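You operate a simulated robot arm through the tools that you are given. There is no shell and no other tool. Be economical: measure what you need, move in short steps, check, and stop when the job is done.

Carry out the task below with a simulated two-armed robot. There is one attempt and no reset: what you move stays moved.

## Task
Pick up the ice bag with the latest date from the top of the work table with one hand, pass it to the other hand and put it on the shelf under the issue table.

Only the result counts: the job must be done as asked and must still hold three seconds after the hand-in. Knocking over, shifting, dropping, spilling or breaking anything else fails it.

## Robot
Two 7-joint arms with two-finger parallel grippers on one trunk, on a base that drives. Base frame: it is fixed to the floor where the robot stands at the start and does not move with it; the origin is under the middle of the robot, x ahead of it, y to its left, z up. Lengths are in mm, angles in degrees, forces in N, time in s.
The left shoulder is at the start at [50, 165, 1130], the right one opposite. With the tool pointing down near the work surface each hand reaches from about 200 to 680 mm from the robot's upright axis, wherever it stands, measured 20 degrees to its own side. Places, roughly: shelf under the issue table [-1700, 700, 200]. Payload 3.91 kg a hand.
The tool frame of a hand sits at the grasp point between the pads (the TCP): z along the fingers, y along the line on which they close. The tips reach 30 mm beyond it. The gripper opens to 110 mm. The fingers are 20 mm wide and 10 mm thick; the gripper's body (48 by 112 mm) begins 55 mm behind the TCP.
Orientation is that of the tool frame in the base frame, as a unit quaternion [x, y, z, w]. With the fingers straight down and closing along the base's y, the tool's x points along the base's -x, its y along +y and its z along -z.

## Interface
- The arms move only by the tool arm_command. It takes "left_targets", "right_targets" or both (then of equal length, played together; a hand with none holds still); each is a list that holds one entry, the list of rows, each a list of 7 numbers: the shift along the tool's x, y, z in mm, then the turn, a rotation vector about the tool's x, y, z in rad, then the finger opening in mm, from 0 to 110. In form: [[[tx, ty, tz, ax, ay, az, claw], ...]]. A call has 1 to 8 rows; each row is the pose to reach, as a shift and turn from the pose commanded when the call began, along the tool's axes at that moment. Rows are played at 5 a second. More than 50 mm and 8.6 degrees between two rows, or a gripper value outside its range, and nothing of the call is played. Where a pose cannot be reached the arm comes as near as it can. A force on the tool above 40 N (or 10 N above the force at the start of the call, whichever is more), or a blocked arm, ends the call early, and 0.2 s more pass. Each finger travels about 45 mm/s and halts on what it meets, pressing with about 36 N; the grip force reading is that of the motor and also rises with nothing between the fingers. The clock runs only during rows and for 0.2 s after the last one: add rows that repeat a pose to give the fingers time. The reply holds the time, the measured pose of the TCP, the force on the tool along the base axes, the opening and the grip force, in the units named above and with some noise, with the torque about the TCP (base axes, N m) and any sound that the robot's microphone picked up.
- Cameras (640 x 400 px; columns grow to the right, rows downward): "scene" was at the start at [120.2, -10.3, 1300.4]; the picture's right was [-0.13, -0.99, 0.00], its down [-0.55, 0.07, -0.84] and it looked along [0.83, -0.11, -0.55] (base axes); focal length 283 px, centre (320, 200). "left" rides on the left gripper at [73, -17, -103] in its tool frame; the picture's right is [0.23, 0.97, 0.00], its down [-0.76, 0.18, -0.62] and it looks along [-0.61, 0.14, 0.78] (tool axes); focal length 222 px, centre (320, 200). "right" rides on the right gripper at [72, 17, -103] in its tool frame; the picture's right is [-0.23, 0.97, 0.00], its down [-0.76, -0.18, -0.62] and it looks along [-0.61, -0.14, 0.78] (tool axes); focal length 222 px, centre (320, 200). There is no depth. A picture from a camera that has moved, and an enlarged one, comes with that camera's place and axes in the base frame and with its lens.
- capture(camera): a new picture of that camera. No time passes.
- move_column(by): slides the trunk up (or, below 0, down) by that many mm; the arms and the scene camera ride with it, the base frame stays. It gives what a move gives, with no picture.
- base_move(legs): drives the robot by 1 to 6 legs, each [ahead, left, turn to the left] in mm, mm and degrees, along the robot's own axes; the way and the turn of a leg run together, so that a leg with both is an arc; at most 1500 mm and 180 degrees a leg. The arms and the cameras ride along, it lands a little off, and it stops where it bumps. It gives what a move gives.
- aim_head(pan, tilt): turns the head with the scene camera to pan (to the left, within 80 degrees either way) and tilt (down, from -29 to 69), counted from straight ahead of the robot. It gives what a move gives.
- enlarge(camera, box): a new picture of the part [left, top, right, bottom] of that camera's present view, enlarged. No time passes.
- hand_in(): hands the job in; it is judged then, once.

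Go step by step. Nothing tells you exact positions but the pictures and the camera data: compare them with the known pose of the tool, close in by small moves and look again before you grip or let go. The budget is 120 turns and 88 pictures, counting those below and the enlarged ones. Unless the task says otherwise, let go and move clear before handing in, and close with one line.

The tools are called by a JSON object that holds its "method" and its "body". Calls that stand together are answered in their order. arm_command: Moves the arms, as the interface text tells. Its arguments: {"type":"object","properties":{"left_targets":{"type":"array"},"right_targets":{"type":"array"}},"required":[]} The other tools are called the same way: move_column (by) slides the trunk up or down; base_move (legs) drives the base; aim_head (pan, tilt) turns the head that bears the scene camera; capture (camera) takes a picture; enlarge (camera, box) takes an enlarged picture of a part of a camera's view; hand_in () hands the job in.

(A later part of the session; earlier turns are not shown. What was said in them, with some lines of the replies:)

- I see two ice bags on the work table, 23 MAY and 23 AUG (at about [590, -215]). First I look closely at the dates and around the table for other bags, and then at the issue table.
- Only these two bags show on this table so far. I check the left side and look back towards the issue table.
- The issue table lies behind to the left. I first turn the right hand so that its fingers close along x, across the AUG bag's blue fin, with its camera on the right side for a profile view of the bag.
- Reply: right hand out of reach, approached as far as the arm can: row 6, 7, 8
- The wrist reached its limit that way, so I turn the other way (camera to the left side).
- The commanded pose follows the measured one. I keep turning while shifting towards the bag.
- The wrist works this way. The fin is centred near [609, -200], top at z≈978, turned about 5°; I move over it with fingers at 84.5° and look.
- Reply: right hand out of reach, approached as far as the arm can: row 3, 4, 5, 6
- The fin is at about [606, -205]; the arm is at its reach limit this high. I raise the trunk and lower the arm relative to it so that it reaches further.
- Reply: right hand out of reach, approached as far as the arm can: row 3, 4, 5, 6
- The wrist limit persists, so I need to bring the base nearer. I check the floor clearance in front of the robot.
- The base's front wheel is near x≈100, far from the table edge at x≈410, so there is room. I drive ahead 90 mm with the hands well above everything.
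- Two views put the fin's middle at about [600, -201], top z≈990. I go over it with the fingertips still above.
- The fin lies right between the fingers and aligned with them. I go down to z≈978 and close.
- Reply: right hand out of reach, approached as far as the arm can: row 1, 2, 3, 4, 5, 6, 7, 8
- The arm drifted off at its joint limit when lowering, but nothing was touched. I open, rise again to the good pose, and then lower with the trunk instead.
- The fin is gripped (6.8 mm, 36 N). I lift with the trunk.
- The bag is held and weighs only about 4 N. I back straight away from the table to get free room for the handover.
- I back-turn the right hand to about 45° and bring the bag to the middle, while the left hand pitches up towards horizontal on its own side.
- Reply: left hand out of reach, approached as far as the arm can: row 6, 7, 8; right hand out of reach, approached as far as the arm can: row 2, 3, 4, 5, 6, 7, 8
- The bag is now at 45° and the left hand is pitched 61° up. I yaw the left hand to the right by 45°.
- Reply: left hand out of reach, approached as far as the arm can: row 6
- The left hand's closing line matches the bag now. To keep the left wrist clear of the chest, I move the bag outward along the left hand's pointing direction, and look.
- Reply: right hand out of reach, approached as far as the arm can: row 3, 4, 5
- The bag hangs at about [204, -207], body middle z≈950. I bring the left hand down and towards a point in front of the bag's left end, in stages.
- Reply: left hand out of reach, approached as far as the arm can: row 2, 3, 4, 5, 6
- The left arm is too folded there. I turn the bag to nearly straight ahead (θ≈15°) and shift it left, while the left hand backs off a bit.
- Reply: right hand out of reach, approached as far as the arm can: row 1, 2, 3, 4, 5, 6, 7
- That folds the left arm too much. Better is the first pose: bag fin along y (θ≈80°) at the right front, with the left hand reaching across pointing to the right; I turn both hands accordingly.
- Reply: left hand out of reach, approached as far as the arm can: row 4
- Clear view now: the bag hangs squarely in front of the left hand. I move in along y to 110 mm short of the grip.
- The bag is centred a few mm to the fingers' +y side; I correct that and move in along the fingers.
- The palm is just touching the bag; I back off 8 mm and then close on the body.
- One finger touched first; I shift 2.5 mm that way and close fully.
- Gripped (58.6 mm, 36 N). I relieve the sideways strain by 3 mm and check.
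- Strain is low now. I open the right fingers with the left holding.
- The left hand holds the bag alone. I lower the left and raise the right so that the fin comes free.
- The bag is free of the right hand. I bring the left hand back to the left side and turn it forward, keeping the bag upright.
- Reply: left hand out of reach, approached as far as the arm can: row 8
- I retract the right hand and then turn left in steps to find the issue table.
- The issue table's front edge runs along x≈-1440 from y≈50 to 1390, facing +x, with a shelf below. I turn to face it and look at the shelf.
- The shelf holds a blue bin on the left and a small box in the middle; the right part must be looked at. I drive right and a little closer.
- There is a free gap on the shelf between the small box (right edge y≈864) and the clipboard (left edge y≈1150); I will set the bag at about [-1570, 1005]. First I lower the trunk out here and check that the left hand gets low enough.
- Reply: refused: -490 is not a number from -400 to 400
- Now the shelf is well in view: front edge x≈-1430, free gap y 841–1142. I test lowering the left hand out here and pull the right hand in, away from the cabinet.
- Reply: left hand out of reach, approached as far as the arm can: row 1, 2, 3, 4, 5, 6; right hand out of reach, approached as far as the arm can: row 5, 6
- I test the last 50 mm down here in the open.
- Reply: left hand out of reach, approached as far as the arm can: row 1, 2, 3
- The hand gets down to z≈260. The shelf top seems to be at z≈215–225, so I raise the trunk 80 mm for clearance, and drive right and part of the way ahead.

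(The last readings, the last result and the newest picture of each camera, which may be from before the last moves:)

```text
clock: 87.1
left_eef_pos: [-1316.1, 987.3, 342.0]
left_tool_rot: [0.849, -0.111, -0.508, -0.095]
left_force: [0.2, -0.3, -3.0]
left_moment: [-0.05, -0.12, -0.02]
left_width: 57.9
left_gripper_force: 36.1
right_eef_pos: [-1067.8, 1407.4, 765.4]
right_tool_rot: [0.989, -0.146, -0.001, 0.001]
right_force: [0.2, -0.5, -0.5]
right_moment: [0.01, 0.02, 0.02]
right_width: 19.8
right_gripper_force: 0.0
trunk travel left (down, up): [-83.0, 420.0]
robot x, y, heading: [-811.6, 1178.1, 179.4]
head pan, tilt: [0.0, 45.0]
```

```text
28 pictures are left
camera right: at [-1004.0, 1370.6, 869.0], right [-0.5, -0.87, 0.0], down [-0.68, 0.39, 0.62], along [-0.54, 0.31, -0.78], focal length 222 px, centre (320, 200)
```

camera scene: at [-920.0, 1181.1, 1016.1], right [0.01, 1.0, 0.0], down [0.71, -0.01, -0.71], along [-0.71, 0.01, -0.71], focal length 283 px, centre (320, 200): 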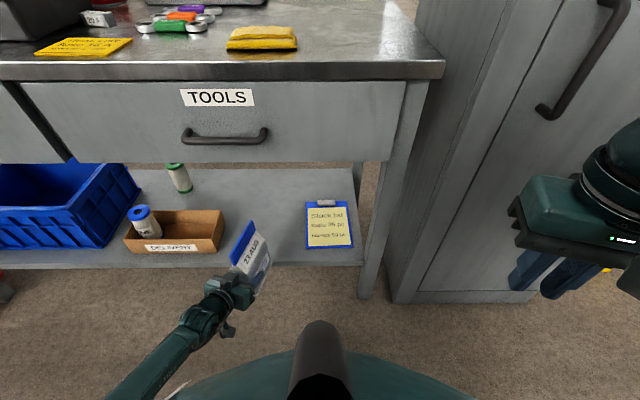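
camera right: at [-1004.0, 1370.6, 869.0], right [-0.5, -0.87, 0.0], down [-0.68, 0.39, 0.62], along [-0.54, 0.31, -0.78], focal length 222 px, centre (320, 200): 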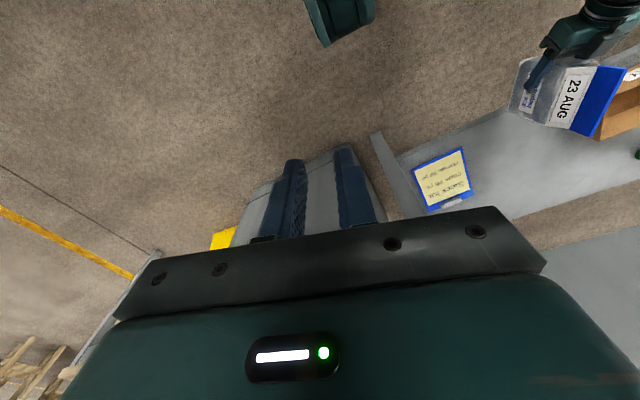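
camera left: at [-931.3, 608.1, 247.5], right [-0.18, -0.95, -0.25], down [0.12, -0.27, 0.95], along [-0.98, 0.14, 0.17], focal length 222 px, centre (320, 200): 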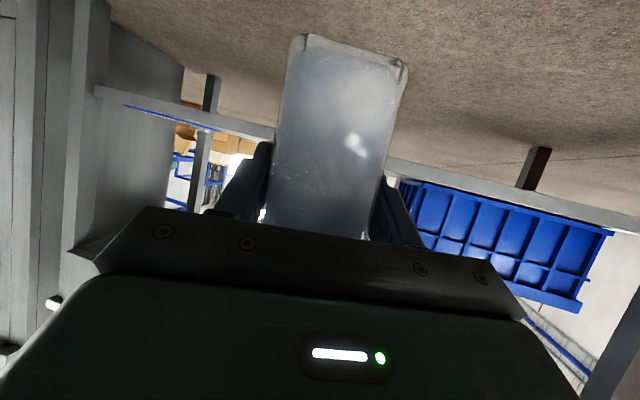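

The gap is free (y 859–1137) and the bag lines up with it. Before going closer I tuck the right hand inward for clearance from the cabinet and its handle.

{"method": "arm_command", "body": {"right_targets": [[[9, 29, 0, 0, 0, 0, 20], [18, 58, 0, 0, 0, 0, 20], [26, 86, 0, 0, 0, 0, 20], [26, 86, 0, 0, 0, 0, 20]]]}}

{"method": "base_move", "body": {"legs": [[110, 0, 0]]}}

{"method": "capture", "body": {"camera": "scene"}}

{"method": "capture", "body": {"camera": "left"}}

```text
clock: 88.1
left_eef_pos: [-1316.1, 986.8, 342.0]
left_tool_rot: [0.849, -0.11, -0.509, -0.094]
left_force: [0.1, -0.2, -3.3]
left_moment: [-0.06, -0.11, 0.01]
left_width: 57.7
left_gripper_force: 35.8
right_eef_pos: [-1066.5, 1315.2, 763.8]
right_tool_rot: [0.989, -0.146, 0.001, 0.001]
right_force: [0.5, -0.8, 0.0]
right_moment: [-0.02, 0.0, 0.01]
right_width: 19.6
right_gripper_force: 0.1
trunk travel left (down, up): [-83.0, 420.0]
robot x, y, heading: [-810.4, 1177.8, 179.4]
head pan, tilt: [0.0, 45.0]
```

```text
clock: 89.3
left_eef_pos: [-1426.6, 989.1, 343.0]
left_tool_rot: [0.849, -0.112, -0.508, -0.095]
left_force: [-0.5, -0.2, -3.9]
left_moment: [-0.07, -0.11, 0.0]
left_width: 58.0
left_gripper_force: 36.4
right_eef_pos: [-1177.9, 1317.8, 764.7]
right_tool_rot: [0.989, -0.147, -0.001, 0.0]
right_force: [0.1, 0.1, 0.1]
right_moment: [0.01, 0.01, 0.0]
right_width: 19.8
right_gripper_force: 0.1
trunk travel left (down, up): [-83.0, 420.0]
robot x, y, heading: [-922.0, 1178.4, 179.6]
head pan, tilt: [0.0, 45.0]
```

```text
27 pictures are left
camera scene: at [-1030.7, 1182.4, 1016.0], right [0.01, 1.0, 0.0], down [0.71, -0.01, -0.71], along [-0.71, 0.01, -0.71], focal length 283 px, centre (320, 200)
```

scene: 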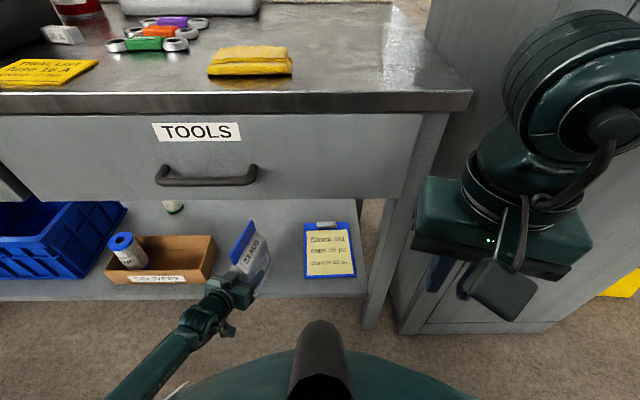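

```text
26 pictures are left
camera left: at [-1300.6, 969.4, 327.5], right [-0.17, -0.95, -0.25], down [0.12, -0.27, 0.95], along [-0.98, 0.14, 0.17], focal length 222 px, centre (320, 200)
```

left: 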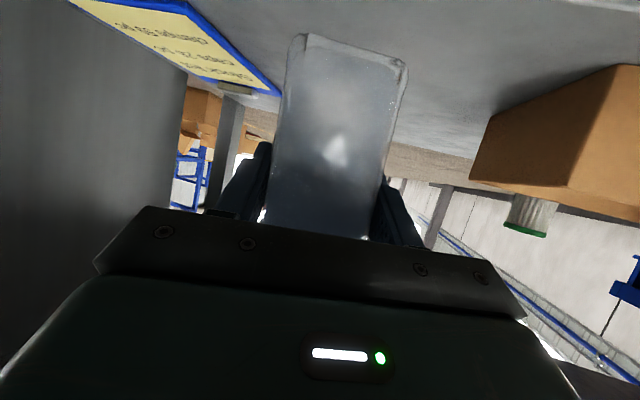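

Everything lines up and clears. I go the last 100 mm ahead.

{"method": "base_move", "body": {"legs": [[100, 0, 0]]}}

{"method": "capture", "body": {"camera": "scene"}}

{"method": "capture", "body": {"camera": "left"}}

```text
clock: 90.5
left_eef_pos: [-1526.4, 989.5, 341.9]
left_tool_rot: [0.849, -0.111, -0.508, -0.095]
left_force: [0.2, -0.7, -3.6]
left_moment: [-0.05, -0.12, -0.02]
left_width: 57.7
left_gripper_force: 35.8
right_eef_pos: [-1277.9, 1318.9, 763.8]
right_tool_rot: [0.989, -0.146, 0.0, 0.0]
right_force: [0.4, -0.4, 0.5]
right_moment: [-0.01, 0.0, 0.02]
right_width: 20.0
right_gripper_force: 0.0
trunk travel left (down, up): [-83.0, 420.0]
robot x, y, heading: [-1024.2, 1183.5, 179.3]
head pan, tilt: [0.0, 45.0]
```

```text
25 pictures are left
camera scene: at [-1130.5, 1183.5, 1016.0], right [0.01, 1.0, 0.0], down [0.71, -0.01, -0.71], along [-0.71, 0.01, -0.71], focal length 283 px, centre (320, 200)
```

scene: 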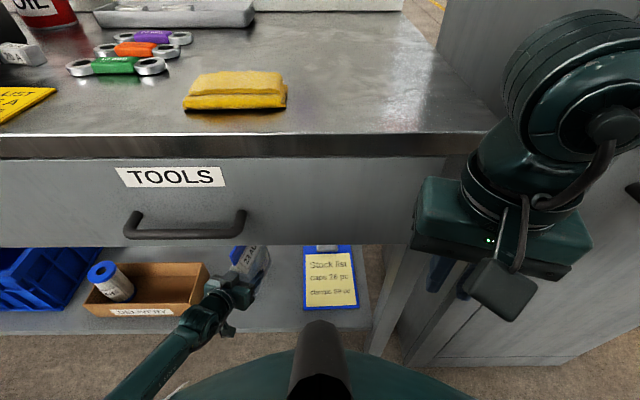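

```text
24 pictures are left
camera left: at [-1400.0, 970.2, 327.4], right [-0.17, -0.95, -0.25], down [0.12, -0.27, 0.95], along [-0.98, 0.13, 0.16], focal length 222 px, centre (320, 200)
```

left: 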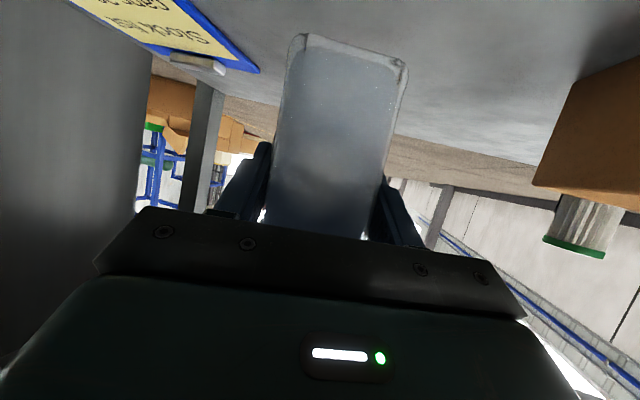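

Bag centre is over the shelf at about [-1555, 998]. I lower with the trunk in small steps, watching the force.

{"method": "move_column", "body": {"by": -45}}

{"method": "capture", "body": {"camera": "left"}}

{"method": "enlarge", "body": {"camera": "scene", "box": [140, 220, 380, 370]}}

```text
clock: 91.4
left_eef_pos: [-1529.5, 989.7, 299.4]
left_tool_rot: [0.848, -0.11, -0.51, -0.094]
left_force: [-2.8, 1.2, 6.5]
left_moment: [-0.3, -0.05, -0.13]
left_width: 57.8
left_gripper_force: 36.0
right_eef_pos: [-1277.2, 1319.3, 719.9]
right_tool_rot: [0.989, -0.147, 0.0, 0.001]
right_force: [0.0, 0.0, 0.7]
right_moment: [0.0, 0.0, 0.0]
right_width: 19.9
right_gripper_force: 0.1
trunk travel left (down, up): [-38.0, 465.0]
robot x, y, heading: [-1020.2, 1183.2, 179.2]
head pan, tilt: [0.0, 45.0]
```

```text
23 pictures are left
camera left: at [-1402.1, 970.5, 284.3], right [-0.18, -0.95, -0.25], down [0.13, -0.27, 0.95], along [-0.98, 0.13, 0.17], focal length 222 px, centre (320, 200)
```

left: 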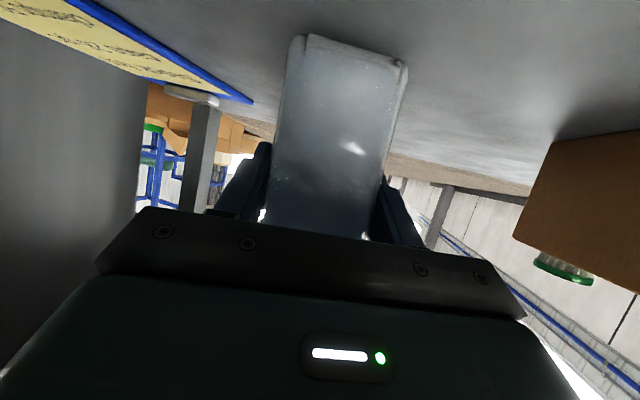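

```text
2.67 times, centred on (260, 295) of scene
camera zoom: at [-1130.1, 1183.7, 971.2], right [0.01, 1.0, 0.0], down [0.71, -0.01, -0.71], along [-0.71, 0.01, -0.71], focal length 754 px, centre (480, -53)
```

zoom: 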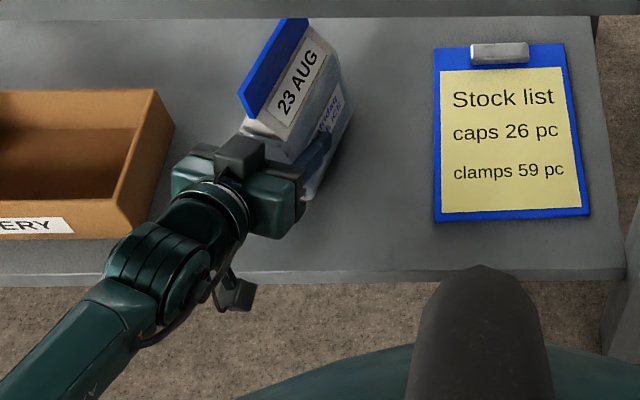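

The bag has touched down (about 10 N, edge contact). I open the fingers slowly.

{"method": "arm_command", "body": {"left_targets": [[[0, 0, 0, 0, 0, 0, 60], [0, 0, 0, 0, 0, 0, 64], [0, 0, 0, 0, 0, 0, 70], [0, 0, 0, 0, 0, 0, 80], [0, 0, 0, 0, 0, 0, 90], [0, 0, 0, 0, 0, 0, 95], [0, 0, 0, 0, 0, 0, 95]]]}}

{"method": "capture", "body": {"camera": "left"}}

{"method": "enlarge", "body": {"camera": "scene", "box": [140, 220, 380, 370]}}

```text
clock: 93.0
left_eef_pos: [-1525.4, 989.4, 296.8]
left_tool_rot: [0.849, -0.111, -0.508, -0.094]
left_force: [-1.0, 0.0, 1.2]
left_moment: [0.01, -0.03, 0.01]
left_width: 95.4
left_gripper_force: 0.1
right_eef_pos: [-1277.7, 1319.3, 719.1]
right_tool_rot: [0.989, -0.146, 0.0, 0.001]
right_force: [0.1, -0.1, 0.3]
right_moment: [-0.01, 0.03, 0.0]
right_width: 19.8
right_gripper_force: 0.1
trunk travel left (down, up): [-38.0, 465.0]
robot x, y, heading: [-1021.2, 1184.2, 179.2]
head pan, tilt: [0.0, 45.0]
```

```text
21 pictures are left
camera left: at [-1400.1, 970.2, 282.5], right [-0.17, -0.95, -0.25], down [0.12, -0.27, 0.95], along [-0.98, 0.13, 0.16], focal length 222 px, centre (320, 200)
```

left: 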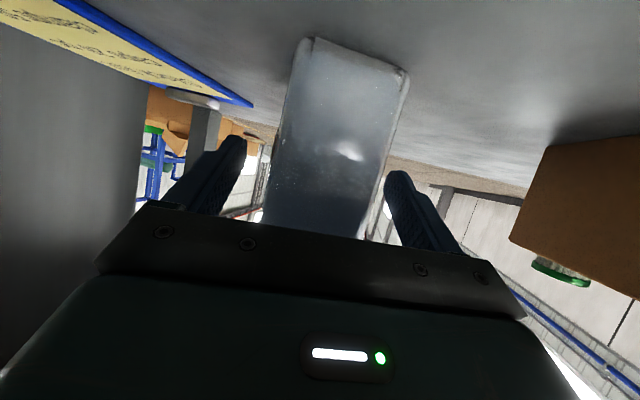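

```text
2.67 times, centred on (260, 295) of scene
camera zoom: at [-1130.4, 1183.5, 971.0], right [0.01, 1.0, 0.0], down [0.71, -0.01, -0.71], along [-0.71, 0.01, -0.71], focal length 754 px, centre (480, -53)
```

zoom: 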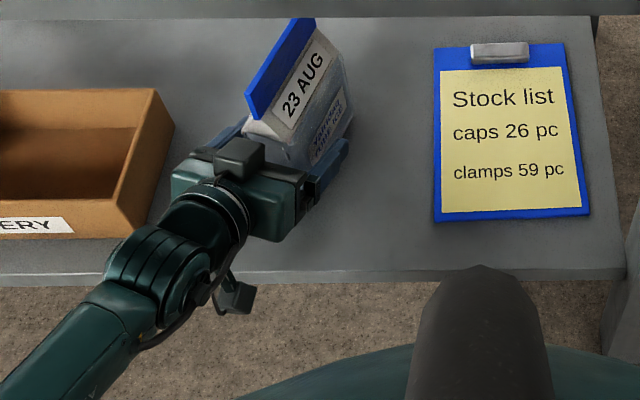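

The bag stands by itself. I open fully, centre the fingers, and then back out along the hand's axis with the base so that the arm doesn't drift.

{"method": "arm_command", "body": {"left_targets": [[[0, 0, 0, 0, 0, 0, 110], [0, 0, 0, 0, 0, 0, 110], [0, 2, 0, 0, 0, 0, 110], [0, 4, 0, 0, 0, 0, 110], [0, 4, 0, 0, 0, 0, 110]]]}}

{"method": "capture", "body": {"camera": "left"}}

```text
clock: 94.2
left_eef_pos: [-1526.6, 984.7, 296.2]
left_tool_rot: [0.849, -0.112, -0.508, -0.095]
left_force: [-0.4, 0.3, 0.7]
left_moment: [-0.01, -0.01, 0.01]
left_width: 110.0
left_gripper_force: 0.1
right_eef_pos: [-1278.2, 1318.9, 719.3]
right_tool_rot: [0.989, -0.146, 0.0, 0.001]
right_force: [0.8, 0.6, 0.0]
right_moment: [0.0, -0.06, 0.02]
right_width: 20.0
right_gripper_force: 0.1
trunk travel left (down, up): [-38.0, 465.0]
robot x, y, heading: [-1024.3, 1181.4, 179.4]
head pan, tilt: [0.0, 45.0]
```

```text
19 pictures are left
camera left: at [-1401.3, 966.2, 282.3], right [-0.17, -0.95, -0.25], down [0.12, -0.27, 0.95], along [-0.98, 0.13, 0.17], focal length 222 px, centre (320, 200)
```

left: 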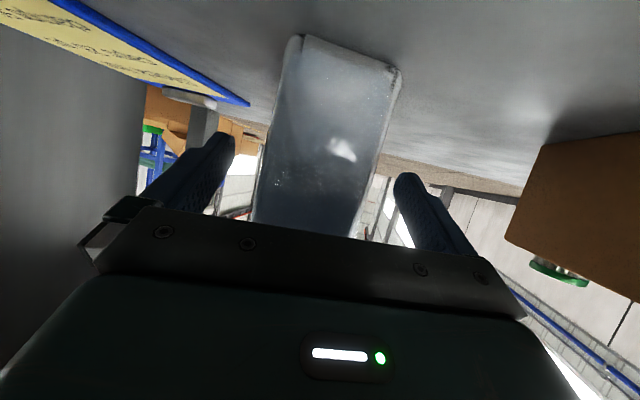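

{"method": "base_move", "body": {"legs": [[-144, 43, 0]]}}

{"method": "capture", "body": {"camera": "left"}}

{"method": "capture", "body": {"camera": "scene"}}

```text
clock: 95.5
left_eef_pos: [-1386.0, 941.7, 297.2]
left_tool_rot: [0.849, -0.111, -0.508, -0.095]
left_force: [0.2, 0.2, 0.3]
left_moment: [0.0, 0.01, -0.02]
left_width: 109.9
left_gripper_force: 0.1
right_eef_pos: [-1137.1, 1275.7, 718.5]
right_tool_rot: [0.989, -0.147, 0.0, 0.0]
right_force: [0.2, 0.5, 0.1]
right_moment: [-0.03, -0.01, 0.02]
right_width: 19.9
right_gripper_force: 0.2
trunk travel left (down, up): [-38.0, 465.0]
robot x, y, heading: [-879.6, 1135.1, 179.2]
head pan, tilt: [0.0, 45.0]
```

```text
18 pictures are left
camera left: at [-1260.0, 921.6, 282.3], right [-0.17, -0.95, -0.25], down [0.12, -0.27, 0.95], along [-0.98, 0.13, 0.16], focal length 222 px, centre (320, 200)
```

left: 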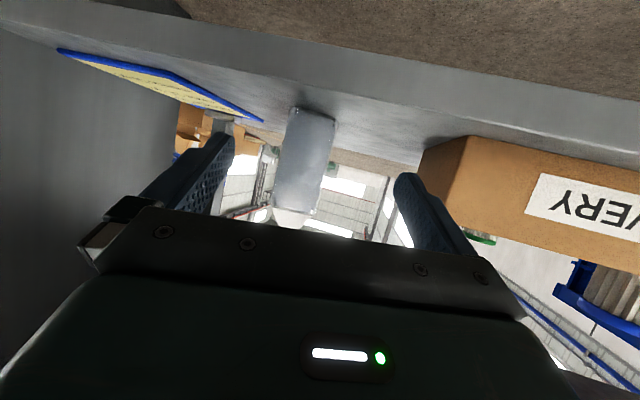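

```text
17 pictures are left
camera scene: at [-989.1, 1138.7, 971.0], right [0.01, 1.0, 0.0], down [0.71, -0.01, -0.71], along [-0.71, 0.01, -0.71], focal length 283 px, centre (320, 200)
```

scene: 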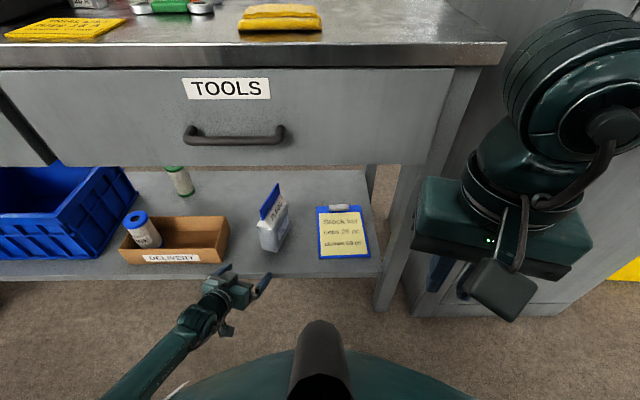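

The bag stands upright on the shelf between the box and the clipboard, and nothing else has moved. I back clear of the table and hand in.

{"method": "base_move", "body": {"legs": [[-250, 0, 0]]}}

{"method": "aim_head", "body": {"pan": 0, "tilt": 30}}

{"method": "capture", "body": {"camera": "scene"}}

```text
clock: 97.4
left_eef_pos: [-1135.9, 936.9, 297.8]
left_tool_rot: [0.849, -0.111, -0.508, -0.094]
left_force: [0.7, 0.2, -0.4]
left_moment: [-0.02, 0.03, 0.01]
left_width: 110.0
left_gripper_force: 0.1
right_eef_pos: [-886.0, 1271.9, 719.1]
right_tool_rot: [0.989, -0.147, 0.0, 0.001]
right_force: [-0.6, 0.1, -0.4]
right_moment: [-0.03, 0.03, -0.01]
right_width: 19.7
right_gripper_force: 0.2
trunk travel left (down, up): [-38.0, 465.0]
robot x, y, heading: [-634.8, 1132.9, 179.4]
head pan, tilt: [0.0, 45.0]
```

```text
clock: 98.1
left_eef_pos: [-1134.8, 938.0, 295.5]
left_tool_rot: [0.849, -0.112, -0.508, -0.095]
left_force: [0.2, -0.6, -0.7]
left_moment: [-0.01, 0.0, 0.0]
left_width: 110.0
left_gripper_force: 0.0
right_eef_pos: [-885.2, 1271.3, 719.0]
right_tool_rot: [0.989, -0.147, 0.0, 0.002]
right_force: [0.2, 0.5, -0.7]
right_moment: [-0.01, 0.03, -0.03]
right_width: 20.0
right_gripper_force: 0.1
trunk travel left (down, up): [-38.0, 465.0]
robot x, y, heading: [-630.3, 1132.9, 179.2]
head pan, tilt: [0.0, 30.0]
```

```text
16 pictures are left
camera scene: at [-747.7, 1136.0, 993.6], right [0.01, 1.0, 0.0], down [0.5, -0.01, -0.87], along [-0.87, 0.01, -0.5], focal length 283 px, centre (320, 200)
```

scene: 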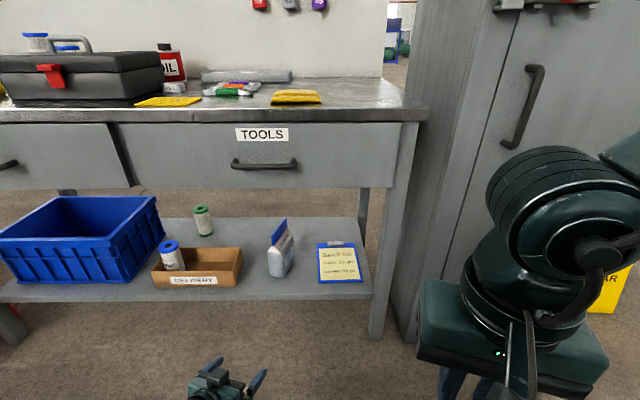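

The bag is standing on the shelf and both hands are well clear, so I hand in now.

{"method": "hand_in", "body": {}}

```text
The job is handed in.
```

I picked up the 23 AUG ice bag (later than the 23 MAY one) with the right hand, passed it to the left, and set it upright on the shelf under the issue table. Both hands were clear before I handed in.
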